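You operate a simulated robot arm through the tools that you are given. There is no shell and no other tool. Be economical: measure what you need, move in short steps, check, and stop when the job is done.

Carry out the task below with a simulated robot arm. There is one attempt and no reset: what you move stays moved.

TASK
Clamp the green rack on the shaker, run it once on LOW, then turn the dial to 0.
Fine: a whole run, till it shows DONE; the rack stays clamped.
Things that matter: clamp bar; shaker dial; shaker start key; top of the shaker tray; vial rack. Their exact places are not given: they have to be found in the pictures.

Only the result counts: the job must be done as asked and must still hold three seconds after the hand-in. Knocking over, shifting, dropping, spilling or breaking anything else fails it.

THE ROBOT
A 6-joint arm with a two-finger gripper, on a carriage that runs on a rail from [-156.3, -0.6] to [77.7, 0.3] (x, y) and turns from -3.473 to 2.339 rad about z. Base frame: it is fixed where the carriage stands at the start and does not move with it; the origin is on the floor, on the carriage's upright axis, x ahead of it, y to its left, z up. Readings come in cm, rad, newtons and seconds.
Its first joint turns from -2.897 to 2.897 rad. Places, roughly: clamp bar [30, -50, 100]; shaker dial [20, -40, 90]; shaker start key [40, -40, 90]; top of the shaker tray [30, -60, 90]. Payload 5 kg.
The TCP is the grasp point between the finger pads, 3 cm short of the fingertips. In the tool frame z runs along the fingers and y along their closing line. The gripper opens to 17.6 cm. The gripper's body begins 15.3 cm behind the TCP.
Orientation is told as [roll, pitch, yaw] about the base's x, y, z axes, in that order, counted from this pose: with the fingers straight down and closing along the base's y, the tool's x points along the base's -x, its y along +y and its z along -z.

THE INTERFACE
- The arm moves only by the tool move_arm. Its argument "moves" is a list of rows, each a list of 2 entries, a list of its own where there are three numbers: the shift along the tool's x, y, z in cm, then the turn, a rotation vector about the tool's x, y, z in rad. In form: [[[dx, dy, dz], [rx, ry, rz]], ...]. A call has 1 to 8 rows; each row is the pose to reach, as a shift and turn from the pose commanded when the call began, along the tool's axes at that moment. "jaw" is the closure, from 0 (fully open) to 1 (shut), set as the call begins (left out, the last holds). Each row takes 0.2 s and may step no farther than 5 cm and 0.15 rad from the row before; otherwise, or with a gripper value out of range, the whole call is refused. Where a pose cannot be reached the arm comes as near as it can. A force on the tool above 90 N (or 10 N above the force at the start of the call, whichever is more), or a blocked arm, ends the call early, and 0.2 s more pass. The fingers move at their own pace and stop on an object; they squeeze with about 43 N. The grip force told is the motor's: it shows also when the fingers shut on nothing. Time passes only in rows, and 0.2 s behind the last, so rows that repeat a pose let the fingers close. The reply holds the time, the measured pose of the TCP, the force on the tool along the base axes, the opening and the grip force, in the units named above and with some noise, with the torque about the TCP (base axes, N m) and any sound that the robot's microphone picked up.
- Cameras (640 x 400 px; columns grow to the right, rows downward): "scene" is now at [2.8, 12.03, 161.45]; the picture's right is [-0.89, -0.45, 0.00], its down [-0.22, 0.44, -0.87] and it looks along [0.39, -0.78, -0.49] (base axes); focal length 258 px, centre (320, 200). "wrist" rides on the gripper at [6.7, -0.9, -18.3] in the tool frame; the picture's right is [0.14, 0.99, 0.00], its down [-0.92, 0.13, -0.36] and it looks along [-0.36, 0.05, 0.93] (tool axes); focal length 251 px, centre (320, 200).
- get_image(camera): a new picture of that camera. The clock stands still meanwhile.
- lift_body(by): slides the trunk up (or, below 0, down) by that many cm; the arm and the scene camera ride with it, the base frame stays. It gives what a move gives, with no picture.
- steer(legs): drives the robot by 1 to 6 legs, each [ahead, left, turn to the left] in cm, cm and rad, along the robot's own axes; the way and the turn of a leg run together, so that a leg with both is an arc; at most 150 cm and 3.142 rad a leg. The arm and the cameras ride along, it lands a little off, and it stops where it bumps. It keeps to its track: a leg is cut to what the track allows. It gives what a move gives.
- head_to(pan, tilt): turns the head with the scene camera to pan (to the left, within 2.094 rad either way) and tilt (down, from -0.506 to 1.204), counted from straight ahead of the robot. It gives what a move gives.
- pixel_to_xyz(camera, pixels): there is no depth. For up to 12 entries [column, row, z] of the newest picture of that camera ("zoom" is the newest enlarged one), the place [x, y] in the base frame at which the ray of that pixel passes the height z, good to about 0.3 cm, but the place of the scene camera against the robot may be out by one fixed shift of up to 1.8 cm in any direction. The clock stands still meanwhile.
- zoom(camera, box): a new picture of the part [left, top, right, bottom] of that camera's present view, enlarged. The clock stands still meanwhile.
- job_done(): hands the job in; it is judged then, once.

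Work in short steps. Measure before you move; look again where a grasp or a placing could have gone wrong, and mend it. You have 80 turns and 68 pictures in all, those below and enlarged ones among them. Open the gripper and draw the arm clear of the work before you hand the job in, unless the task says otherwise; then end with one line.

The tools are called after "Call:" as name(argument=value, ...) on one line, values as JSON. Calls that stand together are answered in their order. move_arm: Moves the arm, as the interface text tells. Its arguments: {"type":"object","properties":{"moves":{"type":"array"},"jaw":{"type":"number"}},"required":["moves"]} The other tools are called the same way: lift_body (by) slides the trunk up or down; steer (legs) drives the base; head_to (pan, tilt) turns the head that bears the scene camera; get_image (camera) takes a picture; pixel_to_xyz (camera, pixels) gives the place at which the rays of pixels pass given heights; zoom (camera, box) takes an enlarged picture of a part of a camera's view; job_done () hands the job in.

At the start:

```text
time: 0.0
ee_pos: [38.55, -51.14, 125.08]
tcp_rot: [0.0, 0.001, -0.002]
ft_force: [0.3, -1.0, 0.2]
moment: [0.0, 0.03, 0.01]
opening: 17.59
gripper_force: 0.1
trunk travel left (down, up): [-15.0, 20.0]
robot x, y, heading: [0.06, -0.08, -0.001]
head pan, tilt: [-1.101, 0.515]
```

scene: 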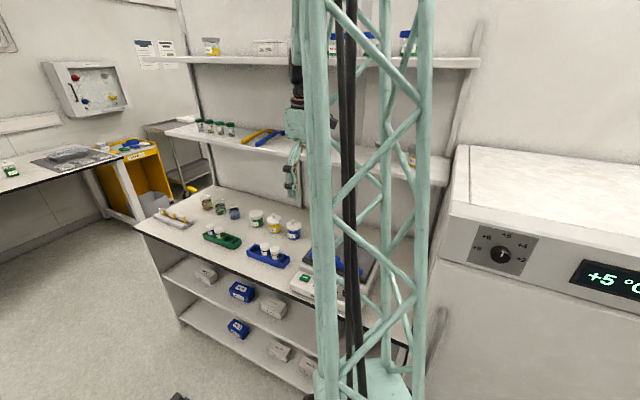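
wrist: 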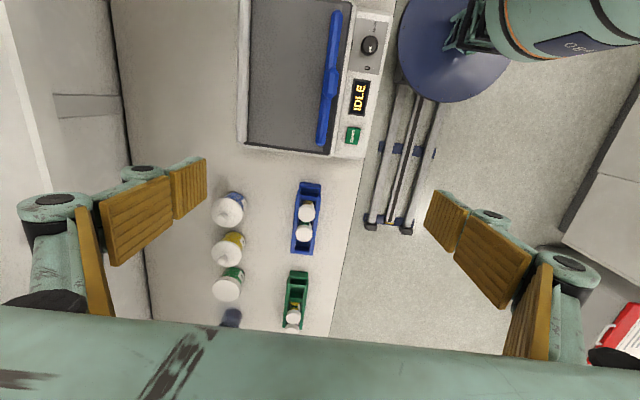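

The wrist view shows the shaker (tray about (290,70), blue bar (328,80), dial (370,45), IDLE, green key (352,135)) and the green rack at (296,300). I zoom in on these.

Call:
zoom(camera="wrist", box=[230, 0, 410, 160])

Call:
zoom(camera="scene", box=[150, 180, 390, 340])

Call:
pixel_to_xyz(camera="wrist", pixels=[[296, 300, 90], [287, 272, 90], [305, 272, 90], [285, 329, 90], [250, 145, 90], [330, 153, 90], [369, 45, 90], [352, 135, 90], [323, 140, 90], [336, 15, 90], [350, 200, 85]])

```text
2.50 times, centred on (320, 80) of wrist
```

zoom: 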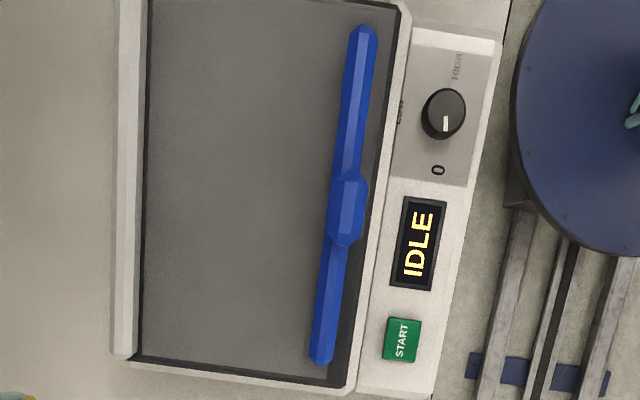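

```text
2.50 times, centred on (270, 260) of scene
```

zoom: 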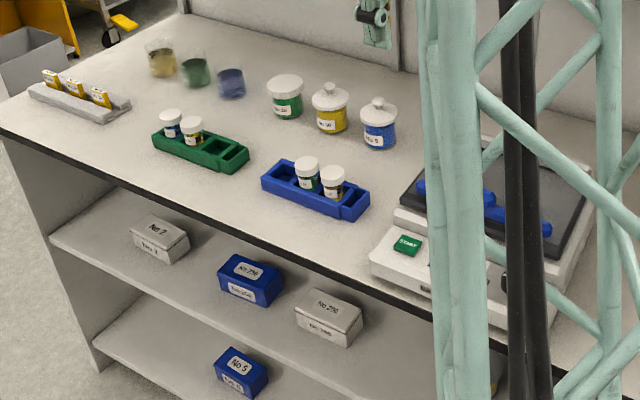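

```text
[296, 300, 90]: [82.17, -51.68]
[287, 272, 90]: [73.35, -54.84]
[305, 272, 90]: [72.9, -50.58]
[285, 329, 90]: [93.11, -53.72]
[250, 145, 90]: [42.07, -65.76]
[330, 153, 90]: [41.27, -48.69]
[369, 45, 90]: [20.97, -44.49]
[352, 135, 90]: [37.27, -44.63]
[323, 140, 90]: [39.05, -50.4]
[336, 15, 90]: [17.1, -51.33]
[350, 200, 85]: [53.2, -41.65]
```

I shift the hand 16 cm toward -x to see the shaker from a second viewpoint and get heights by parallax.

Call:
move_arm(moves=[[[4, 0, 0], [0, 0, 0]], [[8, 0, 0], [0, 0, 0]], [[12, 0, 0], [0, 0, 0]], [[16, 0, 0], [0, 0, 0]], [[16, 0, 0], [0, 0, 0]]])

Call:
get_image(camera="wrist")

Call:
zoom(camera="wrist", box=[230, 80, 410, 240])

```text
time: 1.2
ee_pos: [22.49, -51.24, 125.11]
tcp_rot: [0.001, -0.002, 0.0]
ft_force: [-1.1, 0.8, 0.6]
moment: [-0.03, -0.16, 0.01]
opening: 17.58
gripper_force: 0.1
trunk travel left (down, up): [-15.0, 20.0]
robot x, y, heading: [-0.05, 0.17, -0.001]
head pan, tilt: [-1.101, 0.515]
```

```text
63 pictures are left
```

wrist: 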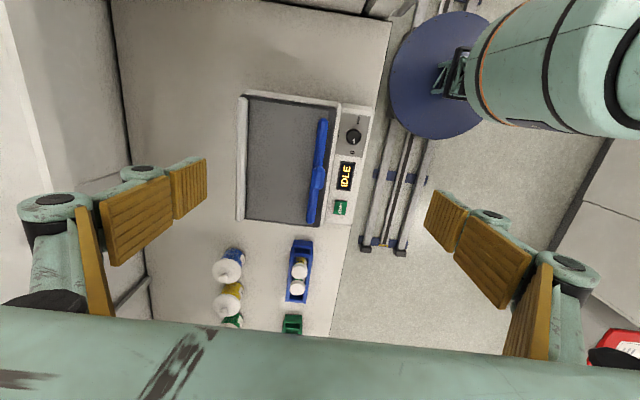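

```text
2.50 times, centred on (320, 160) of wrist
```

zoom: 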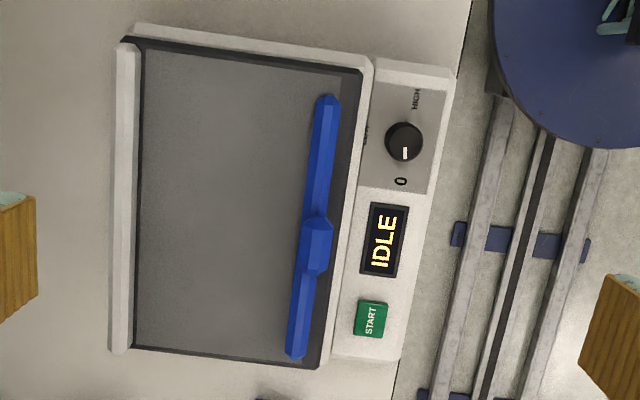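

The dial mark points at 0 (toward +x), LOW is on the -y side and HIGH on -x. I compute positions in this picture for parallax.

Call:
pixel_to_xyz(camera="wrist", pixels=[[340, 208, 90], [353, 138, 90], [322, 119, 90], [310, 222, 90], [317, 178, 90], [246, 221, 90], [246, 97, 90], [320, 228, 90], [338, 106, 90], [300, 241, 90], [298, 284, 90], [292, 317, 90]])

Call:
zoom(camera="scene", box=[270, 200, 430, 300])

```text
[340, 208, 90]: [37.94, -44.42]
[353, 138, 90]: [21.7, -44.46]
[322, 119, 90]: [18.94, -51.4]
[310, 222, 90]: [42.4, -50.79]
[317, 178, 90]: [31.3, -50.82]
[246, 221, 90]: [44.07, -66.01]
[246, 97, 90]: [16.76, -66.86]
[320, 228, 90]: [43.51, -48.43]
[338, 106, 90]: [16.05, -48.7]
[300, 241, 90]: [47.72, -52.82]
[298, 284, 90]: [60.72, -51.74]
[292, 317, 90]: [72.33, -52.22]
```

```text
4.00 times, centred on (350, 250) of scene
```

zoom: 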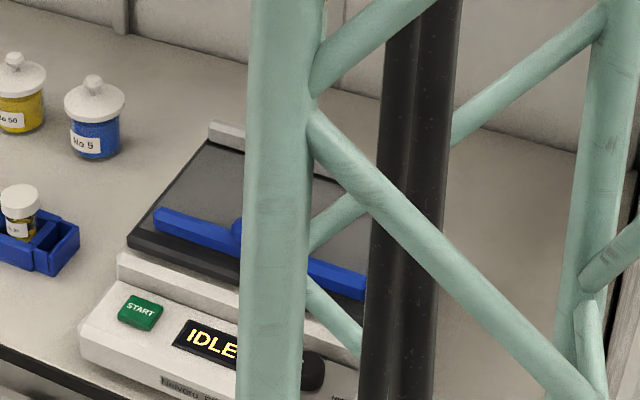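

Key, dial tops are about z 92, bar about 96. From carriage x≈65 the rack, tray, dial and key are all within 50–80 cm; I drive there (arm stays high at z 125).

Call:
steer(legs=[[65, 0, 0]])

Call:
head_to(pan=-1.9, tilt=0.75)

Call:
get_image(camera="scene")

Call:
get_image(camera="wrist")

```text
time: 5.0
ee_pos: [87.7, -51.25, 125.03]
tcp_rot: [0.002, 0.0, -0.01]
ft_force: [-0.5, -0.6, -1.2]
moment: [0.03, -0.02, -0.03]
opening: 17.59
gripper_force: 0.0
trunk travel left (down, up): [-15.0, 20.0]
robot x, y, heading: [65.53, 0.15, -0.008]
head pan, tilt: [-1.101, 0.515]
```

```text
time: 6.1
ee_pos: [87.74, -51.28, 125.0]
tcp_rot: [0.001, -0.001, -0.008]
ft_force: [-0.3, -0.3, -0.4]
moment: [0.02, -0.01, 0.01]
opening: 17.59
gripper_force: 0.1
trunk travel left (down, up): [-15.0, 20.0]
robot x, y, heading: [65.63, 0.27, -0.009]
head pan, tilt: [-1.901, 0.75]
```

```text
60 pictures are left
```

scene: 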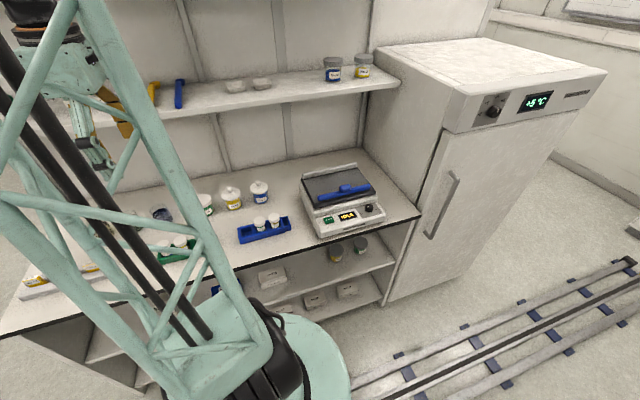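

```text
59 pictures are left
```

wrist: 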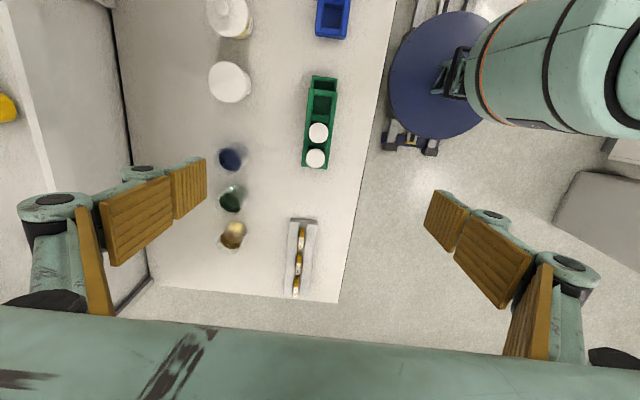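

Good unobstructed view of the shaker at (340,200). Zoom on it and on the green rack in the wrist view.

Call:
zoom(camera="scene", box=[292, 155, 392, 245])

Call:
zoom(camera="wrist", box=[250, 60, 410, 180])

Call:
pixel_to_xyz(camera="wrist", pixels=[[313, 77, 85], [336, 77, 85], [303, 168, 85], [327, 169, 85], [318, 132, 90], [315, 158, 90], [340, 302, 83], [394, 0, 83]])

```text
4.44 times, centred on (342, 200) of scene
```

zoom: 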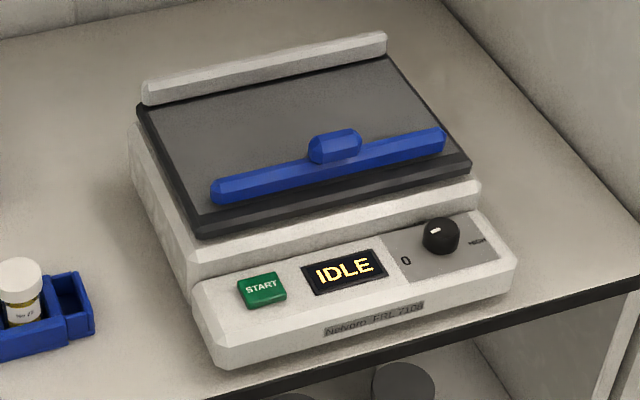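

```text
3.33 times, centred on (330, 120) of wrist
```

zoom: 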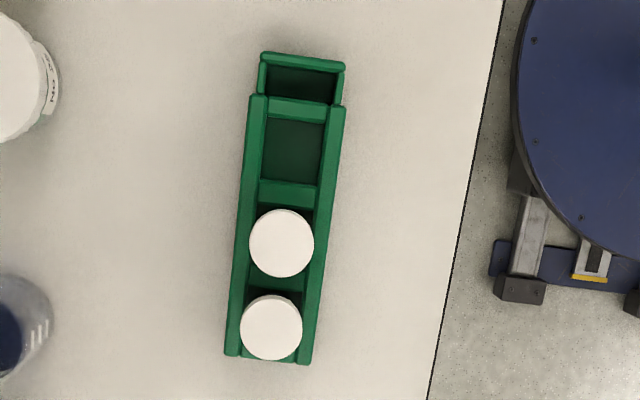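

```text
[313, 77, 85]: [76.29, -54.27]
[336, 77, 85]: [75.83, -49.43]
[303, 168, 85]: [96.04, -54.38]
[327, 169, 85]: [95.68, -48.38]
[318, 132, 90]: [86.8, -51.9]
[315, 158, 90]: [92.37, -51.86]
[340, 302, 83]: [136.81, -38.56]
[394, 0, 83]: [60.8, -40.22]
```

The clamp is a blue bar with a knob that appears to slide on the tray toward the rear ledge (~y -67). The green rack lies at x 76–96, y≈-51.5, aligned with x. I go down 22 cm above it for a close look.

Call:
move_arm(moves=[[[0, 0, 5], [0, 0, 0]], [[0, 0, 10], [0, 0, 0]], [[0, 0, 15], [0, 0, 0]], [[0, 0, 19], [0, 0, 0]], [[0, 0, 22], [0, 0, 0]], [[0, 0, 22], [0, 0, 0]]])

Call:
get_image(camera="wrist")

Call:
get_image(camera="scene")

```text
time: 7.5
ee_pos: [87.79, -51.27, 102.81]
tcp_rot: [0.001, 0.001, -0.008]
ft_force: [0.5, -0.9, -0.2]
moment: [0.13, 0.01, -0.01]
opening: 17.61
gripper_force: 0.2
trunk travel left (down, up): [-15.0, 20.0]
robot x, y, heading: [65.89, 0.33, -0.009]
head pan, tilt: [-1.901, 0.75]
```

```text
56 pictures are left
```

wrist: 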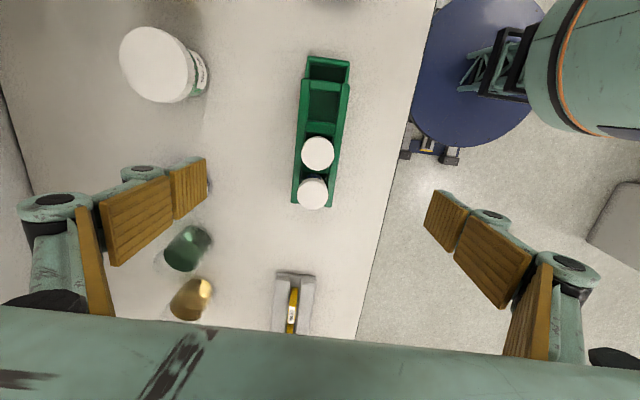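

```text
55 pictures are left
```

scene: 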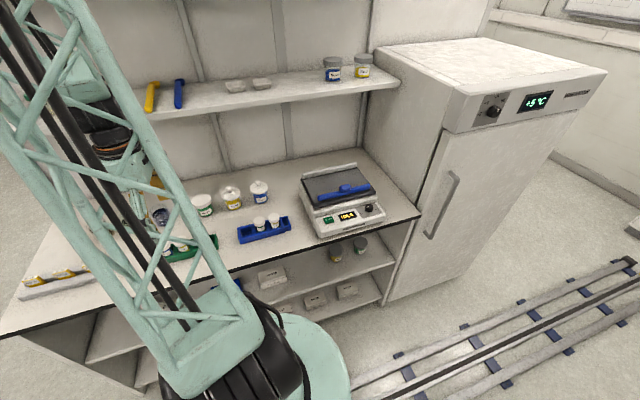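

I triangulate the rack points between the two heights.

Call:
pixel_to_xyz(camera="wrist", pixels=[[318, 153, 90], [312, 193, 90], [307, 56, 85], [349, 61, 85], [302, 81, 85], [349, 85, 85], [292, 203, 85], [333, 207, 85]])

Call:
zoom(camera="wrist", box=[240, 40, 400, 220])

```text
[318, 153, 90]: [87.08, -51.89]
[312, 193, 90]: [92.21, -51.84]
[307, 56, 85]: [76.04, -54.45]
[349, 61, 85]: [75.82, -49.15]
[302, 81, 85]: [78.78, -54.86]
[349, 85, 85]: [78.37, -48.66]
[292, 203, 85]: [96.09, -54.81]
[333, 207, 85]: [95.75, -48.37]
```

```text
2.22 times, centred on (320, 130) of wrist
```

zoom: 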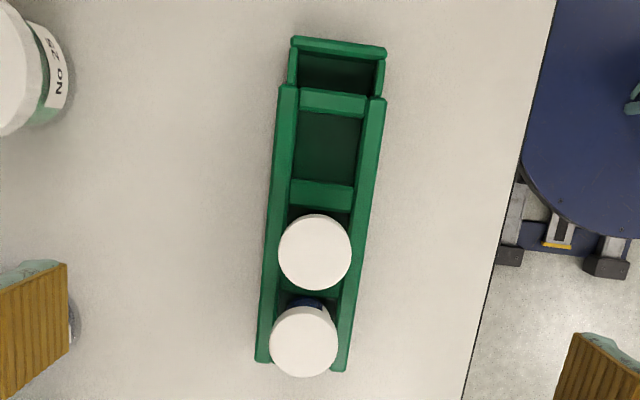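

Rack body: x 78.6–95.9, y -54.8…-48.5, top ≈ z 85, caps ≈ 90. I descend along its middle to about TCP z 86.

Call:
move_arm(moves=[[[0, -0.4, 5], [0, 0, 0]], [[0, -0.4, 10], [0, 0, 0]], [[0, -0.4, 13], [0, 0, 0]], [[0, -0.4, 15.5], [0, 0, 0]], [[0, -0.4, 15.5], [0, 0, 0]]])

Call:
get_image(camera="wrist")

Call:
zoom(camera="scene", box=[90, 190, 290, 300])

```text
refused: row 1 steps farther than a row can; nothing moved
```

```text
53 pictures are left
```

wrist: 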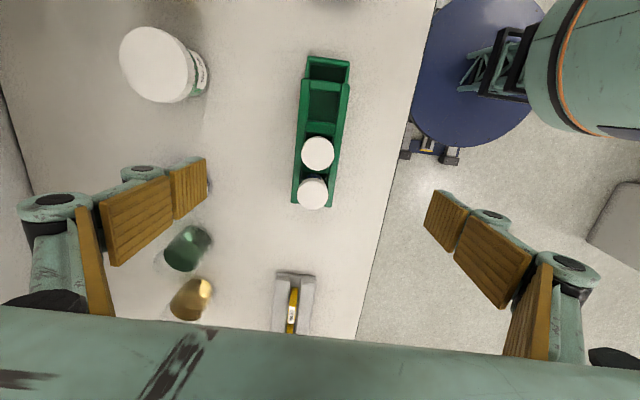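

```text
3.20 times, centred on (190, 245) of scene
```

zoom: 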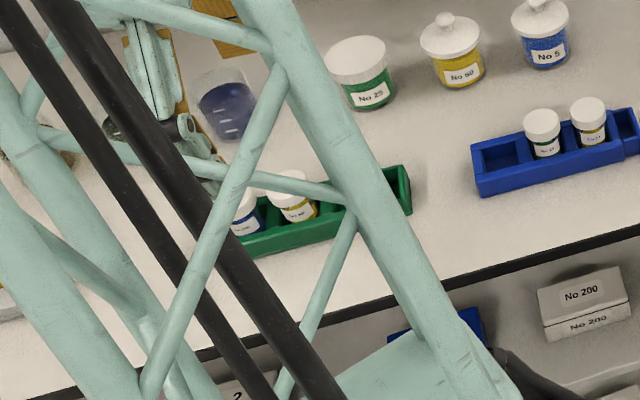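

A step was a hair over the limit. I re-send with smaller steps and the jaw pre-closed to ~10 cm to stay clear of the beakers.

Call:
move_arm(moves=[[[0, -0.4, 3], [0, 0, 0]], [[0, -0.4, 6], [0, 0, 0]], [[0, -0.4, 10], [0, 0, 0]], [[0, -0.4, 13], [0, 0, 0]], [[0, -0.4, 15.5], [0, 0, 0]], [[0, -0.4, 15.5], [0, 0, 0]]], jaw=0.4)

Call:
get_image(camera="wrist")

```text
time: 8.9
ee_pos: [87.85, -51.57, 87.66]
tcp_rot: [-0.001, 0.001, -0.009]
ft_force: [0.5, -0.2, -0.9]
moment: [0.12, 0.0, 0.01]
opening: 10.54
gripper_force: 0.1
trunk travel left (down, up): [-15.0, 20.0]
robot x, y, heading: [65.48, 0.2, -0.011]
head pan, tilt: [-1.901, 0.75]
```

```text
51 pictures are left
```

wrist: 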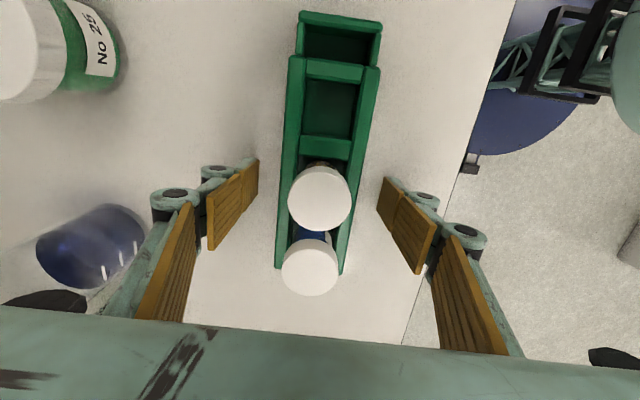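

Fingers straddle the rack well; I lower 1.7 cm more, then close.

Call:
move_arm(moves=[[[0, 0, 0.8], [0, 0, 0]], [[0, 0, 1.7], [0, 0, 0]]])

Call:
move_arm(moves=[[[0, 0, 0], [0, 0, 0]], [[0, 0, 0], [0, 0, 0]], [[0, 0, 0], [0, 0, 0]], [[0, 0, 0], [0, 0, 0]]], jaw=0.8)

Call:
get_image(camera="wrist")

```text
time: 9.4
ee_pos: [87.92, -51.2, 87.58]
tcp_rot: [-0.007, -0.001, -0.007]
ft_force: [2.1, 33.4, 125.9]
moment: [4.45, 0.41, -0.69]
opening: 9.87
gripper_force: 45.1
trunk travel left (down, up): [-15.0, 20.0]
robot x, y, heading: [65.78, 0.43, -0.006]
head pan, tilt: [-1.901, 0.75]
stopped in row 2: the force on the tool passed its limit at 108 N (the readings are from after the stop); the commanded pose is now the measured one
```

```text
time: 10.4
ee_pos: [87.96, -51.24, 87.29]
tcp_rot: [-0.002, -0.003, -0.009]
ft_force: [8.5, 43.6, 99.8]
moment: [4.79, -0.17, -0.02]
opening: 11.09
gripper_force: 44.8
trunk travel left (down, up): [-15.0, 20.0]
robot x, y, heading: [66.0, 0.18, -0.007]
head pan, tilt: [-1.901, 0.75]
```

```text
50 pictures are left
```

wrist: 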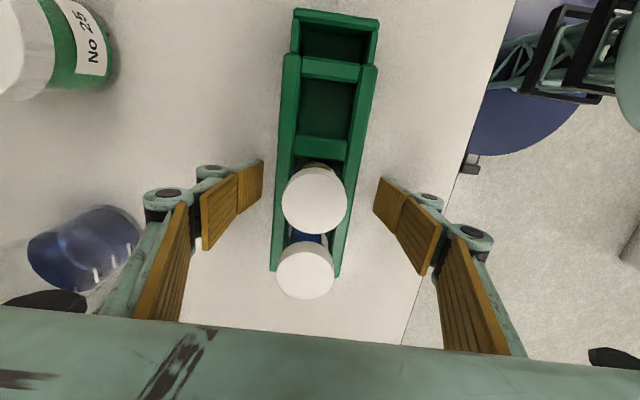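

Fingertips touched the bench (bench ≈ z 84.5). I back up 1 cm and then close.

Call:
move_arm(moves=[[[0, 0, -0.6], [0, 0, 0]], [[0, 0, -1.0], [0, 0, 0]], [[0, 0, -1.0], [0, 0, 0]], [[0, 0, -1.0], [0, 0, 0]], [[0, 0, -1.0], [0, 0, 0]]], jaw=0.4)

Call:
get_image(camera="wrist")

```text
time: 11.6
ee_pos: [87.85, -51.77, 87.95]
tcp_rot: [-0.003, -0.003, -0.008]
ft_force: [-0.4, 0.4, -0.8]
moment: [-0.05, -0.01, -0.03]
opening: 10.56
gripper_force: 0.1
trunk travel left (down, up): [-15.0, 20.0]
robot x, y, heading: [65.82, 0.06, -0.009]
head pan, tilt: [-1.901, 0.75]
```

```text
49 pictures are left
```

wrist: 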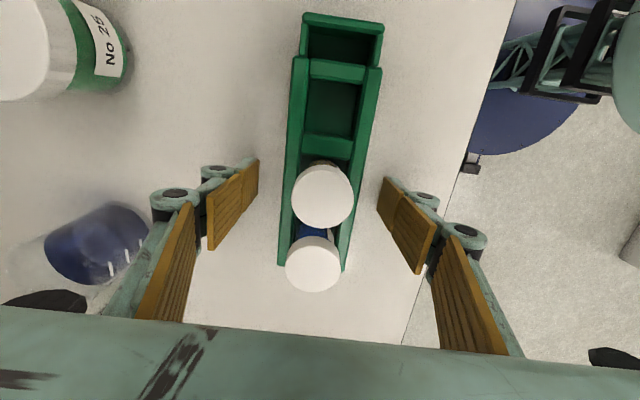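

Free of contact now; close on the rack.

Call:
move_arm(moves=[[[0, 0, 0], [0, 0, 0]], [[0, 0, 0], [0, 0, 0]], [[0, 0, 0], [0, 0, 0]], [[0, 0, 0], [0, 0, 0]], [[0, 0, 0], [0, 0, 0]]], jaw=1)

Call:
get_image(camera="wrist")

```text
time: 12.8
ee_pos: [87.97, -51.79, 88.01]
tcp_rot: [-0.006, -0.002, -0.008]
ft_force: [2.4, 2.8, 17.5]
moment: [0.34, 0.1, 0.31]
opening: 5.91
gripper_force: 43.2
trunk travel left (down, up): [-15.0, 20.0]
robot x, y, heading: [65.88, 0.15, -0.008]
head pan, tilt: [-1.901, 0.75]
```

```text
48 pictures are left
```

wrist: 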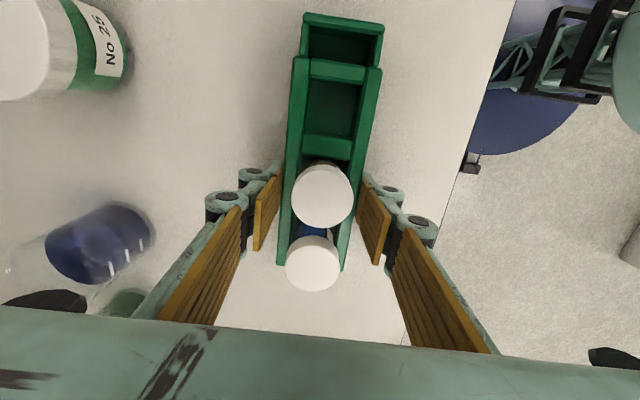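

Gripped (5.9 cm, 43 N). Lift 15 cm gently and check.

Call:
move_arm(moves=[[[0, 0, -1], [0, 0, 0]], [[0, 0, -3], [0, 0, 0]], [[0, 0, -6], [0, 0, 0]], [[0, 0, -9], [0, 0, 0]], [[0, 0, -12], [0, 0, 0]], [[0, 0, -15], [0, 0, 0]], [[0, 0, -16], [0, 0, 0]]])

Call:
get_image(camera="wrist")

```text
time: 14.4
ee_pos: [88.0, -51.5, 104.19]
tcp_rot: [-0.002, -0.002, -0.007]
ft_force: [-0.7, 0.2, -2.2]
moment: [-0.08, -0.02, 0.03]
opening: 5.92
gripper_force: 42.9
trunk travel left (down, up): [-15.0, 20.0]
robot x, y, heading: [65.44, -0.01, -0.005]
head pan, tilt: [-1.901, 0.75]
```

```text
47 pictures are left
```

wrist: 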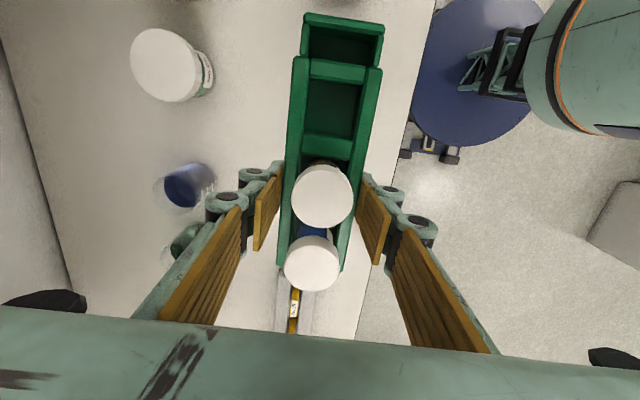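

Rack held level. I carry it toward -x in 4 cm rows at this height.

Call:
move_arm(moves=[[[3, 0, 0], [0, 0, 0]], [[7, 0, 0], [0, 0, 0]], [[11, 0, 0], [0, 0, 0]], [[15, 0, 0], [0, 0, 0]], [[19, 0, 0], [0, 0, 0]], [[23, 0, 0], [0, 0, 0]], [[27, 0, 0], [0, 0, 0]], [[30, 0, 0], [0, 0, 0]]])

Call:
move_arm(moves=[[[3, -1, 0], [0, 0, 0.01]], [[7, -2, 0], [0, 0, 0.01]], [[11, -3, 0], [0, 0, 0]], [[15, -4, 0], [0, 0, 0]], [[19, -6, 0], [0, 0, 0]], [[23, -7.5, 0], [0, 0, 0]], [[25, -8.5, 0], [0, 0, 0]]])

Call:
get_image(camera="wrist")

Call:
get_image(camera="scene")

```text
time: 16.2
ee_pos: [58.1, -51.4, 103.99]
tcp_rot: [-0.002, -0.002, -0.007]
ft_force: [0.1, -0.5, -2.2]
moment: [0.09, 0.05, 0.0]
opening: 5.92
gripper_force: 43.2
trunk travel left (down, up): [-15.0, 20.0]
robot x, y, heading: [65.64, 0.31, -0.007]
head pan, tilt: [-1.901, 0.75]
```

```text
time: 17.8
ee_pos: [32.81, -59.47, 103.87]
tcp_rot: [-0.004, -0.002, -0.01]
ft_force: [0.0, 0.2, -2.4]
moment: [-0.1, -0.03, -0.03]
opening: 5.91
gripper_force: 42.8
trunk travel left (down, up): [-15.0, 20.0]
robot x, y, heading: [65.76, 0.1, -0.013]
head pan, tilt: [-1.901, 0.75]
```

```text
46 pictures are left
```

wrist: 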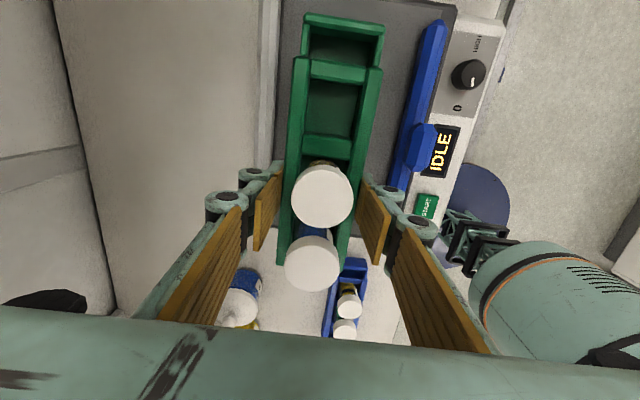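

```text
45 pictures are left
```

scene: 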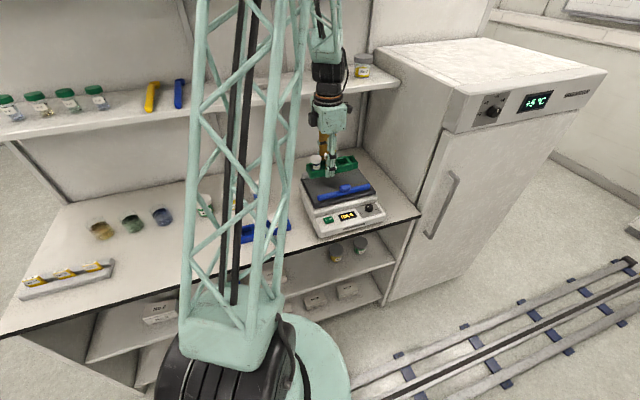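

Rack is over the tray. I zoom both views and measure the ledge and bar lines.

Call:
zoom(camera="wrist", box=[240, 0, 496, 160])

Call:
zoom(camera="scene", box=[280, 130, 400, 240])

Call:
pixel_to_xyz(camera="wrist", pixels=[[282, 10, 95], [272, 140, 95], [282, 10, 93], [272, 140, 93], [262, 140, 95], [437, 25, 96], [394, 185, 96], [420, 148, 97], [467, 74, 92], [428, 206, 91.5]])

```text
2.50 times, centred on (368, 80) of wrist
```

zoom: 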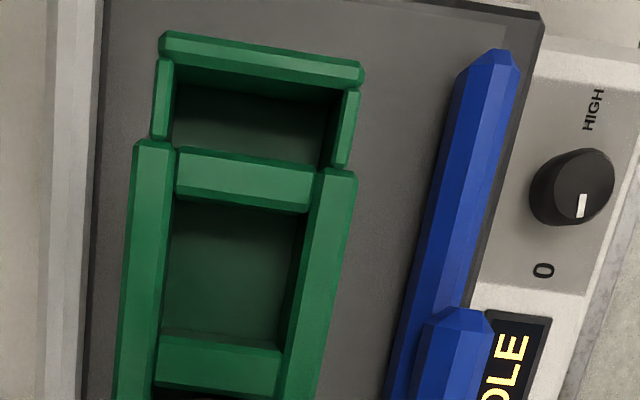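

```text
3.64 times, centred on (340, 185) of scene
```

zoom: 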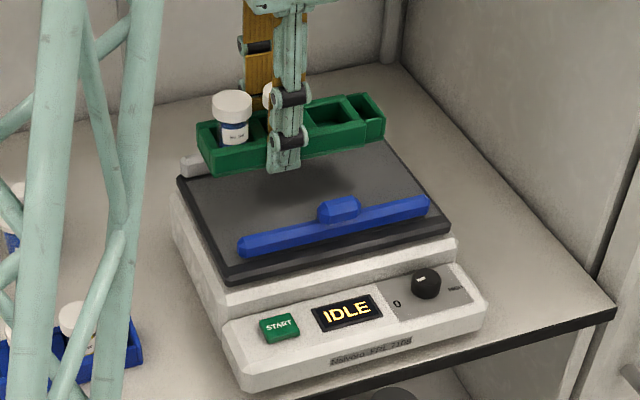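

```text
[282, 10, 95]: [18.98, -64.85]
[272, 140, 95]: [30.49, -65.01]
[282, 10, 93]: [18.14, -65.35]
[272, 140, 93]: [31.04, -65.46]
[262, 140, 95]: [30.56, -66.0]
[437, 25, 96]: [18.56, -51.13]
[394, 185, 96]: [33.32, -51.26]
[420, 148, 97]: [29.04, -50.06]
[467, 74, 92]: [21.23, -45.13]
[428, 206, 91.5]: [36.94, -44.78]
```

Ledge inner edge ≈ y -65 (top ≈95), bar ≈ y -51. Rack at y ±3 around -59.5 fits between. I descend 5 cm and look at the gap.

Call:
move_arm(moves=[[[0, 0, 2], [0, 0, 0]], [[0, 0, 4], [0, 0, 0]], [[0, 0, 5.5], [0, 0, 0]], [[0, 0, 5.5], [0, 0, 0]]])

Call:
zoom(camera="scene", box=[290, 145, 390, 235])

Call:
get_image(camera="wrist")

```text
time: 18.8
ee_pos: [32.84, -59.6, 98.32]
tcp_rot: [-0.003, -0.002, -0.009]
ft_force: [-0.6, -1.0, -2.7]
moment: [0.02, -0.05, 0.0]
opening: 5.95
gripper_force: 43.4
trunk travel left (down, up): [-15.0, 20.0]
robot x, y, heading: [65.56, 0.18, -0.01]
head pan, tilt: [-1.901, 0.75]
```

```text
4.44 times, centred on (340, 190) of scene
```

zoom: 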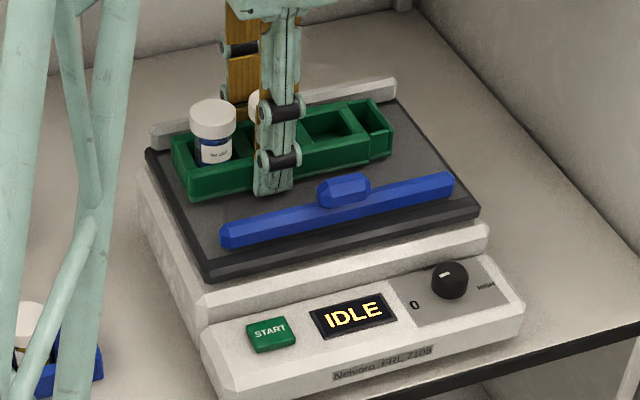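

```text
41 pictures are left
```

wrist: 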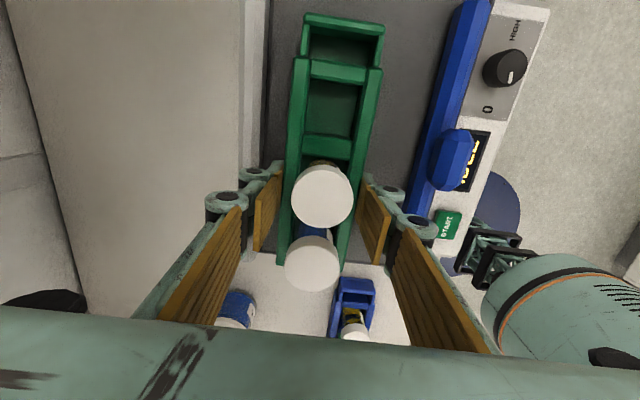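

Gap to tray roughly 2 cm. Down 1.5 cm, then probe gently.

Call:
move_arm(moves=[[[0, 0, 0.5], [0, 0, 0]], [[0, 0, 1.0], [0, 0, 0]], [[0, 0, 1.4], [0, 0, 0]]])

Call:
move_arm(moves=[[[0, 0, 0.3], [0, 0, 0]]])

Call:
zoom(camera="scene", box=[290, 145, 390, 235])

```text
time: 19.7
ee_pos: [32.81, -59.5, 97.71]
tcp_rot: [-0.011, 0.002, -0.011]
ft_force: [1.8, 16.5, 50.5]
moment: [2.0, -0.51, 0.16]
opening: 5.96
gripper_force: 42.7
trunk travel left (down, up): [-15.0, 20.0]
robot x, y, heading: [65.92, 0.36, -0.013]
head pan, tilt: [-1.901, 0.75]
stopped in row 3: the force on the tool passed its limit at 96 N (the readings are from after the stop); the commanded pose is now the measured one
```

```text
time: 20.1
ee_pos: [32.46, -59.65, 97.75]
tcp_rot: [-0.012, 0.002, -0.009]
ft_force: [3.9, 18.2, 47.4]
moment: [1.88, -0.31, 0.06]
opening: 5.92
gripper_force: 42.7
trunk travel left (down, up): [-15.0, 20.0]
robot x, y, heading: [65.66, 0.42, -0.009]
head pan, tilt: [-1.901, 0.75]
stopped in row 1: the force on the tool passed its limit at 98 N (the readings are from after the stop); the commanded pose is now the measured one
```

```text
4.44 times, centred on (340, 190) of scene
```

zoom: 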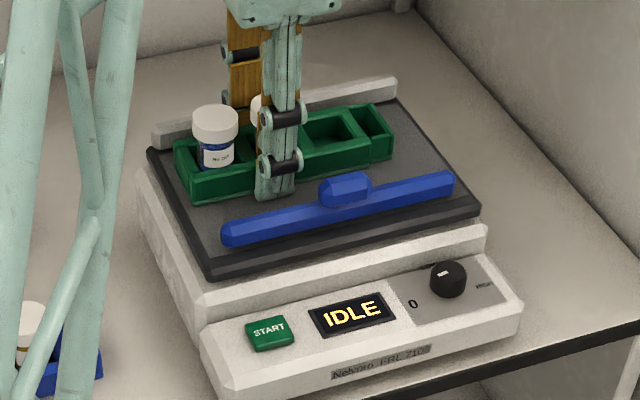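

Rack rests on the tray (tray top ≈ z 94.2). I ease off 0.3 cm, open slightly (to ~7.2 cm), and check before lifting.

Call:
move_arm(moves=[[[0, 0, -0.3], [0, 0, 0]], [[0, 0, -0.3], [0, 0, 0]]])

Call:
move_arm(moves=[[[0, 0, 0], [0, 0, 0]], [[0, 0, 0], [0, 0, 0]]], jaw=0.58)

Call:
get_image(camera="wrist")

```text
time: 20.7
ee_pos: [32.64, -59.43, 97.74]
tcp_rot: [-0.011, 0.004, -0.011]
ft_force: [1.9, 25.7, 25.1]
moment: [1.22, -0.14, 0.0]
opening: 5.91
gripper_force: 43.0
trunk travel left (down, up): [-15.0, 20.0]
robot x, y, heading: [65.56, 0.14, -0.009]
head pan, tilt: [-1.901, 0.75]
```

```text
time: 21.3
ee_pos: [32.67, -59.91, 97.78]
tcp_rot: [-0.01, 0.004, -0.008]
ft_force: [2.7, 12.7, 10.4]
moment: [-0.14, -0.07, 0.1]
opening: 7.44
gripper_force: 5.3
trunk travel left (down, up): [-15.0, 20.0]
robot x, y, heading: [65.71, 0.13, -0.012]
head pan, tilt: [-1.901, 0.75]
```

```text
39 pictures are left
```

wrist: 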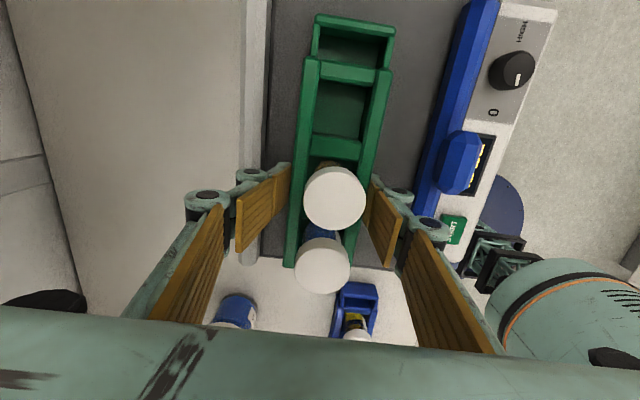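

The rear finger seems to touch the ledge (Fy +13). I shift +0.4 y and lift clear.

Call:
move_arm(moves=[[[0, 0.4, 0], [0, 0, 0]], [[0, 0.4, -0.7], [0, 0, 0]], [[0, 0.4, -1.8], [0, 0, 0]], [[0, 0.4, -4], [0, 0, 0]], [[0, 0.4, -8], [0, 0, 0]], [[0, 0.4, -12], [0, 0, 0]], [[0, 0.4, -12], [0, 0, 0]]])

Call:
get_image(camera="wrist")

Call:
zoom(camera="scene", box=[290, 145, 390, 235])

```text
time: 22.9
ee_pos: [32.85, -59.23, 109.81]
tcp_rot: [-0.01, 0.004, -0.011]
ft_force: [0.2, 1.5, 0.6]
moment: [-0.19, 0.04, -0.01]
opening: 7.38
gripper_force: 0.1
trunk travel left (down, up): [-15.0, 20.0]
robot x, y, heading: [65.6, 0.26, -0.012]
head pan, tilt: [-1.901, 0.75]
```

```text
38 pictures are left
```

wrist: 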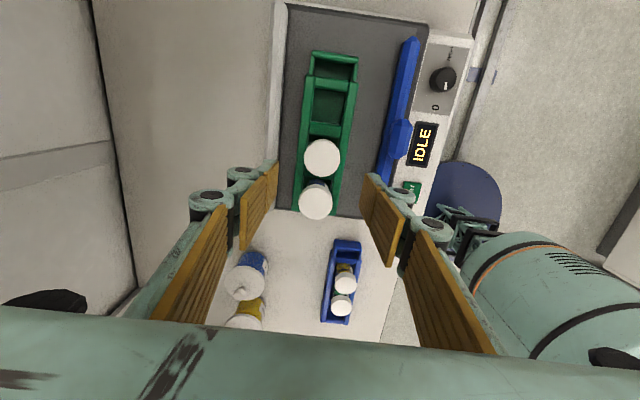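

```text
4.44 times, centred on (340, 190) of scene
```

zoom: 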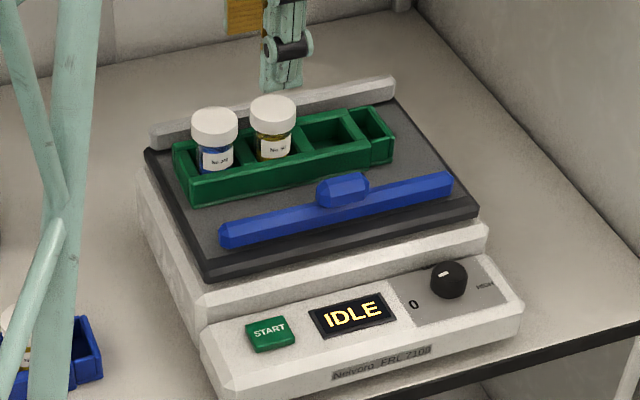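

Rack stands well on the tray, both vials upright. I measure the bar/knob and rack edges to plan pushing the bar rearward with closed fingers.

Call:
zoom(camera="wrist", box=[260, 0, 480, 230])

Call:
pixel_to_xyz(camera="wrist", pixels=[[411, 135, 96], [411, 135, 98], [398, 165, 96], [421, 39, 96], [404, 38, 96], [385, 140, 97], [405, 120, 98], [388, 160, 98], [276, 130, 96], [444, 80, 92], [410, 188, 92]])

```text
1.74 times, centred on (370, 115) of wrist
```

zoom: 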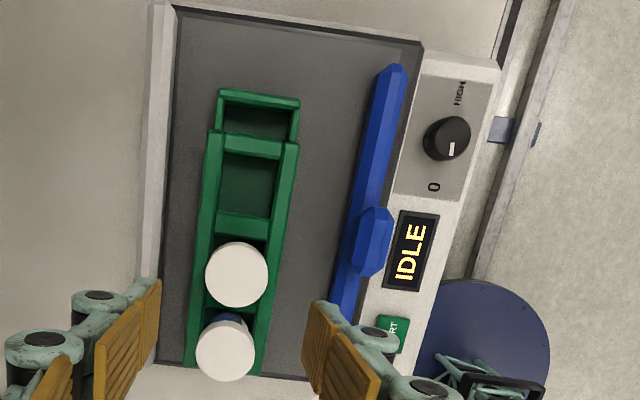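

```text
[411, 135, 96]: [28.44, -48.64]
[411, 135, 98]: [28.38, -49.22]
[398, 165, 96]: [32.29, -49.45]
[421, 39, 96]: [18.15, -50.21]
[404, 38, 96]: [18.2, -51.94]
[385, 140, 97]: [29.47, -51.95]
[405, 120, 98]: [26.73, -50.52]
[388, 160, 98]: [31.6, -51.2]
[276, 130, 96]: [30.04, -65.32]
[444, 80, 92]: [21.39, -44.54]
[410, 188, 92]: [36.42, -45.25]
```

Knob centre ≈ (29.3,-50.3), its front ≈ y -49, top ≈98. I close the jaw, move to (29.5,-46.5) in front of it and go down to TCP z≈98.5.

Call:
move_arm(moves=[[[1, 4, 0], [0, 0, 0]], [[2, 8, 0], [0, 0, 0]], [[3.3, 12.6, 0], [0, 0, 0]], [[3.3, 12.6, 4], [0, 0, 0]], [[3.3, 12.6, 8], [0, 0, 0]], [[3.3, 12.6, 8], [0, 0, 0]]], jaw=1)

Call:
get_image(camera="wrist")

Call:
zoom(camera="scene", box=[290, 145, 390, 235])

```text
time: 24.3
ee_pos: [29.35, -46.71, 101.42]
tcp_rot: [-0.01, 0.001, -0.01]
ft_force: [-1.2, -1.8, -0.6]
moment: [0.29, -0.05, 0.02]
opening: 0.0
gripper_force: 43.3
trunk travel left (down, up): [-15.0, 20.0]
robot x, y, heading: [65.65, 0.36, -0.014]
head pan, tilt: [-1.901, 0.75]
```

```text
35 pictures are left
```

wrist: 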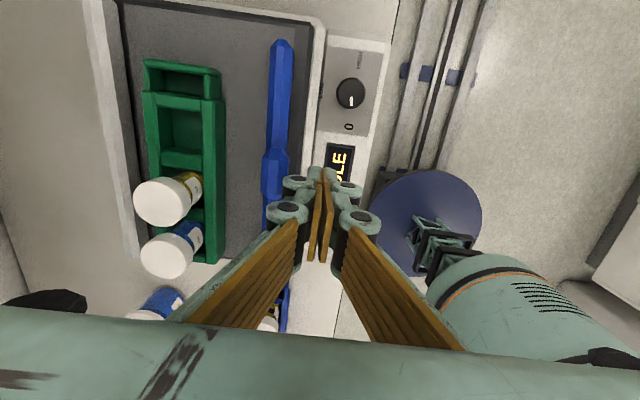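

```text
4.44 times, centred on (340, 190) of scene
```

zoom: 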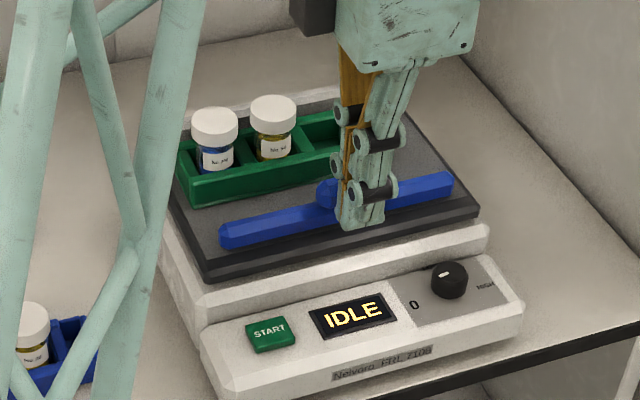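

Aligned in front of the knob; lower 3 cm and look.

Call:
move_arm(moves=[[[0, 0, 1.5], [0, 0, 0]], [[0, 0, 2.9], [0, 0, 0]]])

Call:
get_image(camera="wrist")

Call:
pixel_to_xyz(camera="wrist", pixels=[[275, 150, 98], [275, 200, 98], [288, 175, 97]])

```text
time: 24.9
ee_pos: [29.35, -46.7, 98.72]
tcp_rot: [-0.01, 0.004, -0.01]
ft_force: [-0.5, 0.0, -0.8]
moment: [0.06, -0.03, 0.01]
opening: 0.03
gripper_force: 43.6
trunk travel left (down, up): [-15.0, 20.0]
robot x, y, heading: [65.92, 0.38, -0.009]
head pan, tilt: [-1.901, 0.75]
```

```text
33 pictures are left
```

wrist: 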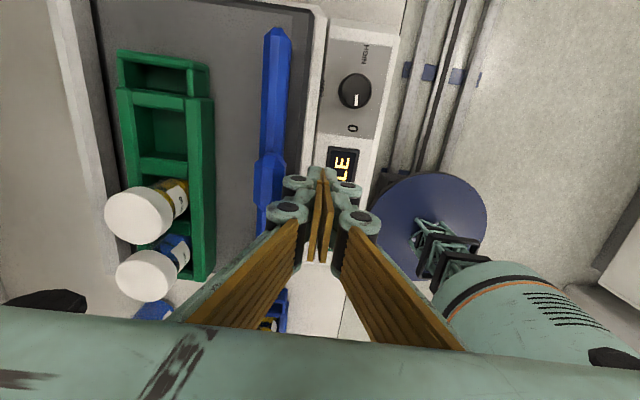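

```text
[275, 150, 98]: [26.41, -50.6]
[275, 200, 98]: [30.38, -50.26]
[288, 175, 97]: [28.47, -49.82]
```

Fingertips are ~1.5 cm in front of the knob at bar height. Push rearward (-y) gently 3.5 cm.

Call:
move_arm(moves=[[[0, -0.7, 0], [0, 0, 0]], [[0, -1.4, 0], [0, 0, 0]], [[0, -2.1, 0], [0, 0, 0]], [[0, -2.8, 0], [0, 0, 0]], [[0, -3.5, 0], [0, 0, 0]]])

Call:
get_image(camera="wrist")

```text
time: 26.1
ee_pos: [29.25, -50.44, 98.83]
tcp_rot: [-0.011, 0.004, -0.011]
ft_force: [-0.8, 1.4, 0.5]
moment: [-0.05, -0.01, 0.01]
opening: 0.0
gripper_force: 42.8
trunk travel left (down, up): [-15.0, 20.0]
robot x, y, heading: [65.73, 0.19, -0.012]
head pan, tilt: [-1.901, 0.75]
```

```text
32 pictures are left
```

wrist: 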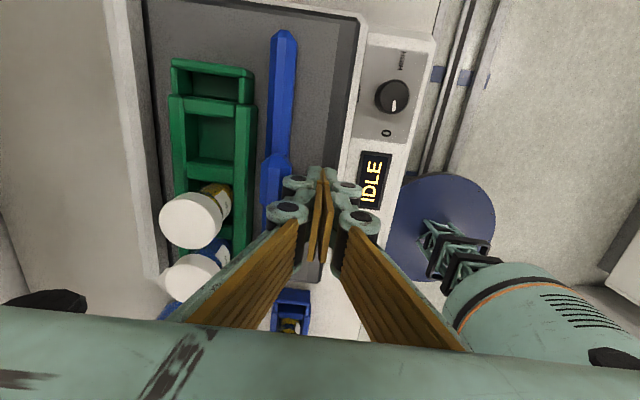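

The bar slides easily. Continue 3 cm.

Call:
move_arm(moves=[[[0, -0.5, 0], [0, 0, 0]], [[0, -1, 0], [0, 0, 0]], [[0, -1.5, 0], [0, 0, 0]], [[0, -2, 0], [0, 0, 0]], [[0, -2.5, 0], [0, 0, 0]], [[0, -3, 0], [0, 0, 0]]])

Call:
get_image(camera="wrist")

Call:
zoom(camera="scene", box=[290, 145, 390, 235])

```text
time: 27.5
ee_pos: [29.24, -53.19, 98.76]
tcp_rot: [-0.01, 0.003, -0.01]
ft_force: [0.2, 2.1, 0.6]
moment: [-0.03, 0.0, -0.01]
opening: 0.01
gripper_force: 43.3
trunk travel left (down, up): [-15.0, 20.0]
robot x, y, heading: [65.79, 0.46, -0.013]
head pan, tilt: [-1.901, 0.75]
```

```text
31 pictures are left
```

wrist: 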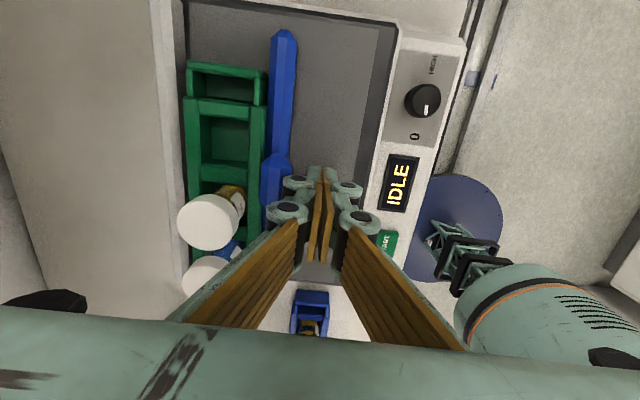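

```text
4.44 times, centred on (340, 190) of scene
```

zoom: 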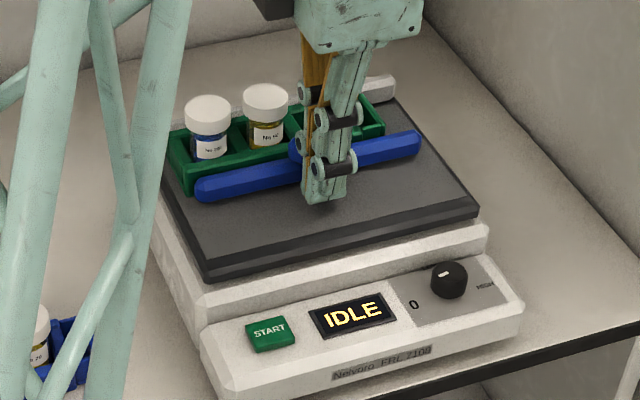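

The bar is nearly at the rack and the rack is close to the ledge. Continue slowly, watching force and sound.

Call:
move_arm(moves=[[[0, -0.3, 0], [0, 0, 0]], [[0, -0.6, 0], [0, 0, 0]], [[0, -0.9, 0], [0, 0, 0]], [[0, -1.2, 0], [0, 0, 0]], [[0, -1.5, 0], [0, 0, 0]]])

Call:
get_image(camera="wrist")

```text
time: 28.7
ee_pos: [29.21, -54.29, 98.78]
tcp_rot: [-0.008, 0.001, -0.013]
ft_force: [0.4, 56.8, 2.8]
moment: [-0.66, -0.03, 0.0]
opening: 0.01
gripper_force: 42.8
trunk travel left (down, up): [-15.0, 20.0]
robot x, y, heading: [65.89, 0.46, -0.012]
head pan, tilt: [-1.901, 0.75]
```

```text
29 pictures are left
```

wrist: 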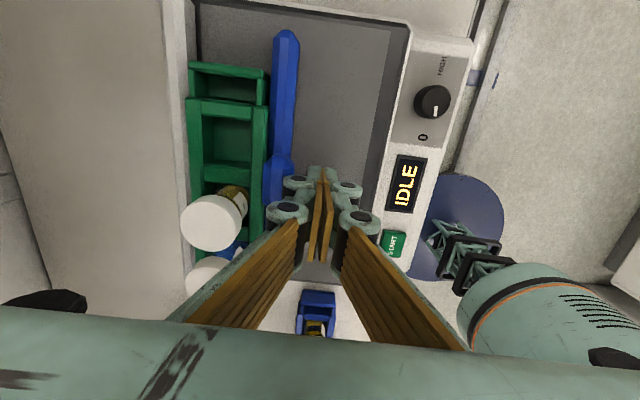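

57 N: rack pinned between bar and ledge. I back off and inspect.

Call:
move_arm(moves=[[[0, 1, 0], [0, 0, 0]], [[0, 3, 0], [0, 0, 0]], [[0, 3, -4], [0, 0, 0]], [[0, 3, -8], [0, 0, 0]], [[0, 3, -12], [0, 0, 0]], [[0, 3, -12], [0, 0, 0]]])

Call:
zoom(camera="wrist", box=[180, 0, 436, 160])

Call:
zoom(camera="scene", box=[290, 145, 390, 235])

```text
time: 30.1
ee_pos: [29.5, -51.63, 110.61]
tcp_rot: [-0.011, 0.002, -0.012]
ft_force: [-0.2, 1.1, 1.4]
moment: [-0.14, 0.05, 0.0]
opening: 0.0
gripper_force: 43.7
trunk travel left (down, up): [-15.0, 20.0]
robot x, y, heading: [65.59, 0.66, -0.012]
head pan, tilt: [-1.901, 0.75]
```

```text
2.50 times, centred on (308, 80) of wrist
```

zoom: 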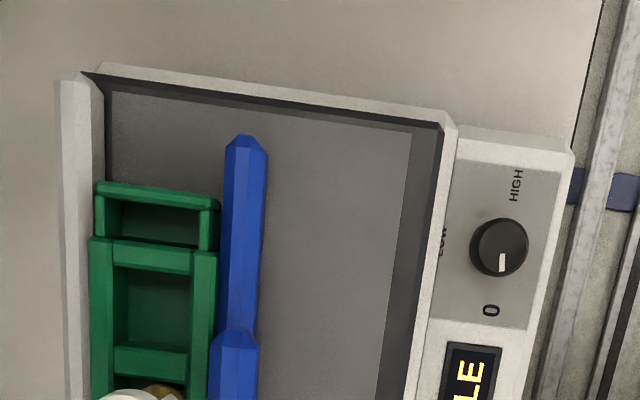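

```text
4.44 times, centred on (340, 190) of scene
```

zoom: 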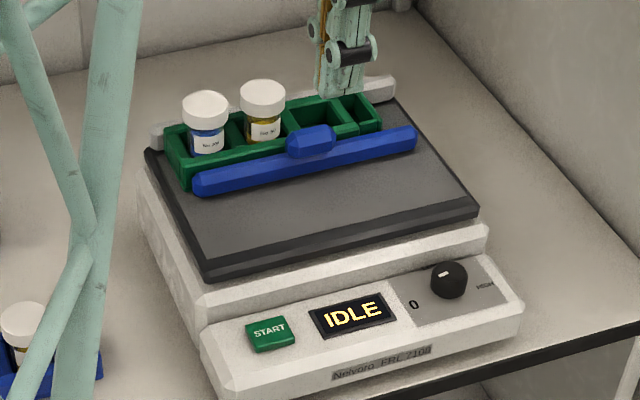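

Rack is tight between ledge and bar. Now the dial at full-image (379,99): locate it and raise the jaw plan.

Call:
pixel_to_xyz(camera="wrist", pixels=[[379.2, 99.2, 92], [379.2, 99.2, 90], [376.4, 124, 90], [357, 96, 90], [386, 74, 90]])

Call:
move_arm(moves=[[[2, 2, 0], [0, 0, -0.13]], [[4, 4, 0], [0, 0, -0.26]], [[6, 6, 0], [0, 0, -0.4]], [[8.1, 6.9, 0], [0, 0, -0.53]], [[8.1, 6.9, 0], [0, 0, -0.66]], [[8.1, 6.9, 0], [0, 0, -0.79]], [[8.1, 6.9, 0], [0, 0, -0.79]]], jaw=0.6)

Call:
get_image(camera="wrist")

```text
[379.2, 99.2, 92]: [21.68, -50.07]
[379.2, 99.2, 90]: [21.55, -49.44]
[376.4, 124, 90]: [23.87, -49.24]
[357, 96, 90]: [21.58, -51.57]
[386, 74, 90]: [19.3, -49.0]
```

```text
time: 31.7
ee_pos: [23.39, -46.32, 110.33]
tcp_rot: [0.048, 0.018, 0.751]
ft_force: [-0.6, -0.8, -0.3]
moment: [0.07, 0.1, 0.07]
opening: 7.0
gripper_force: 0.0
out of reach, approached as far as the arm can: row 5, 6, 7
trunk travel left (down, up): [-15.0, 20.0]
robot x, y, heading: [65.8, 0.46, -0.012]
head pan, tilt: [-1.901, 0.75]
```

```text
26 pictures are left
```

wrist: 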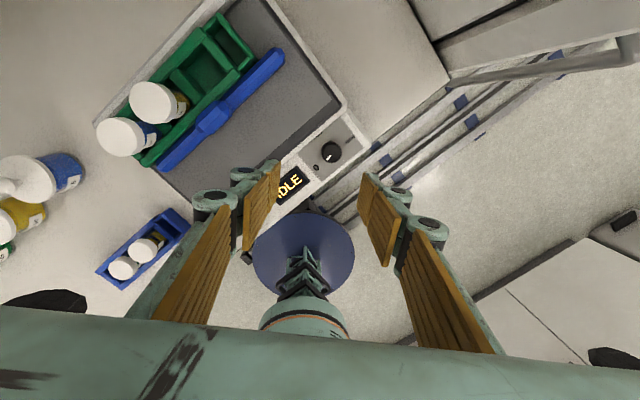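

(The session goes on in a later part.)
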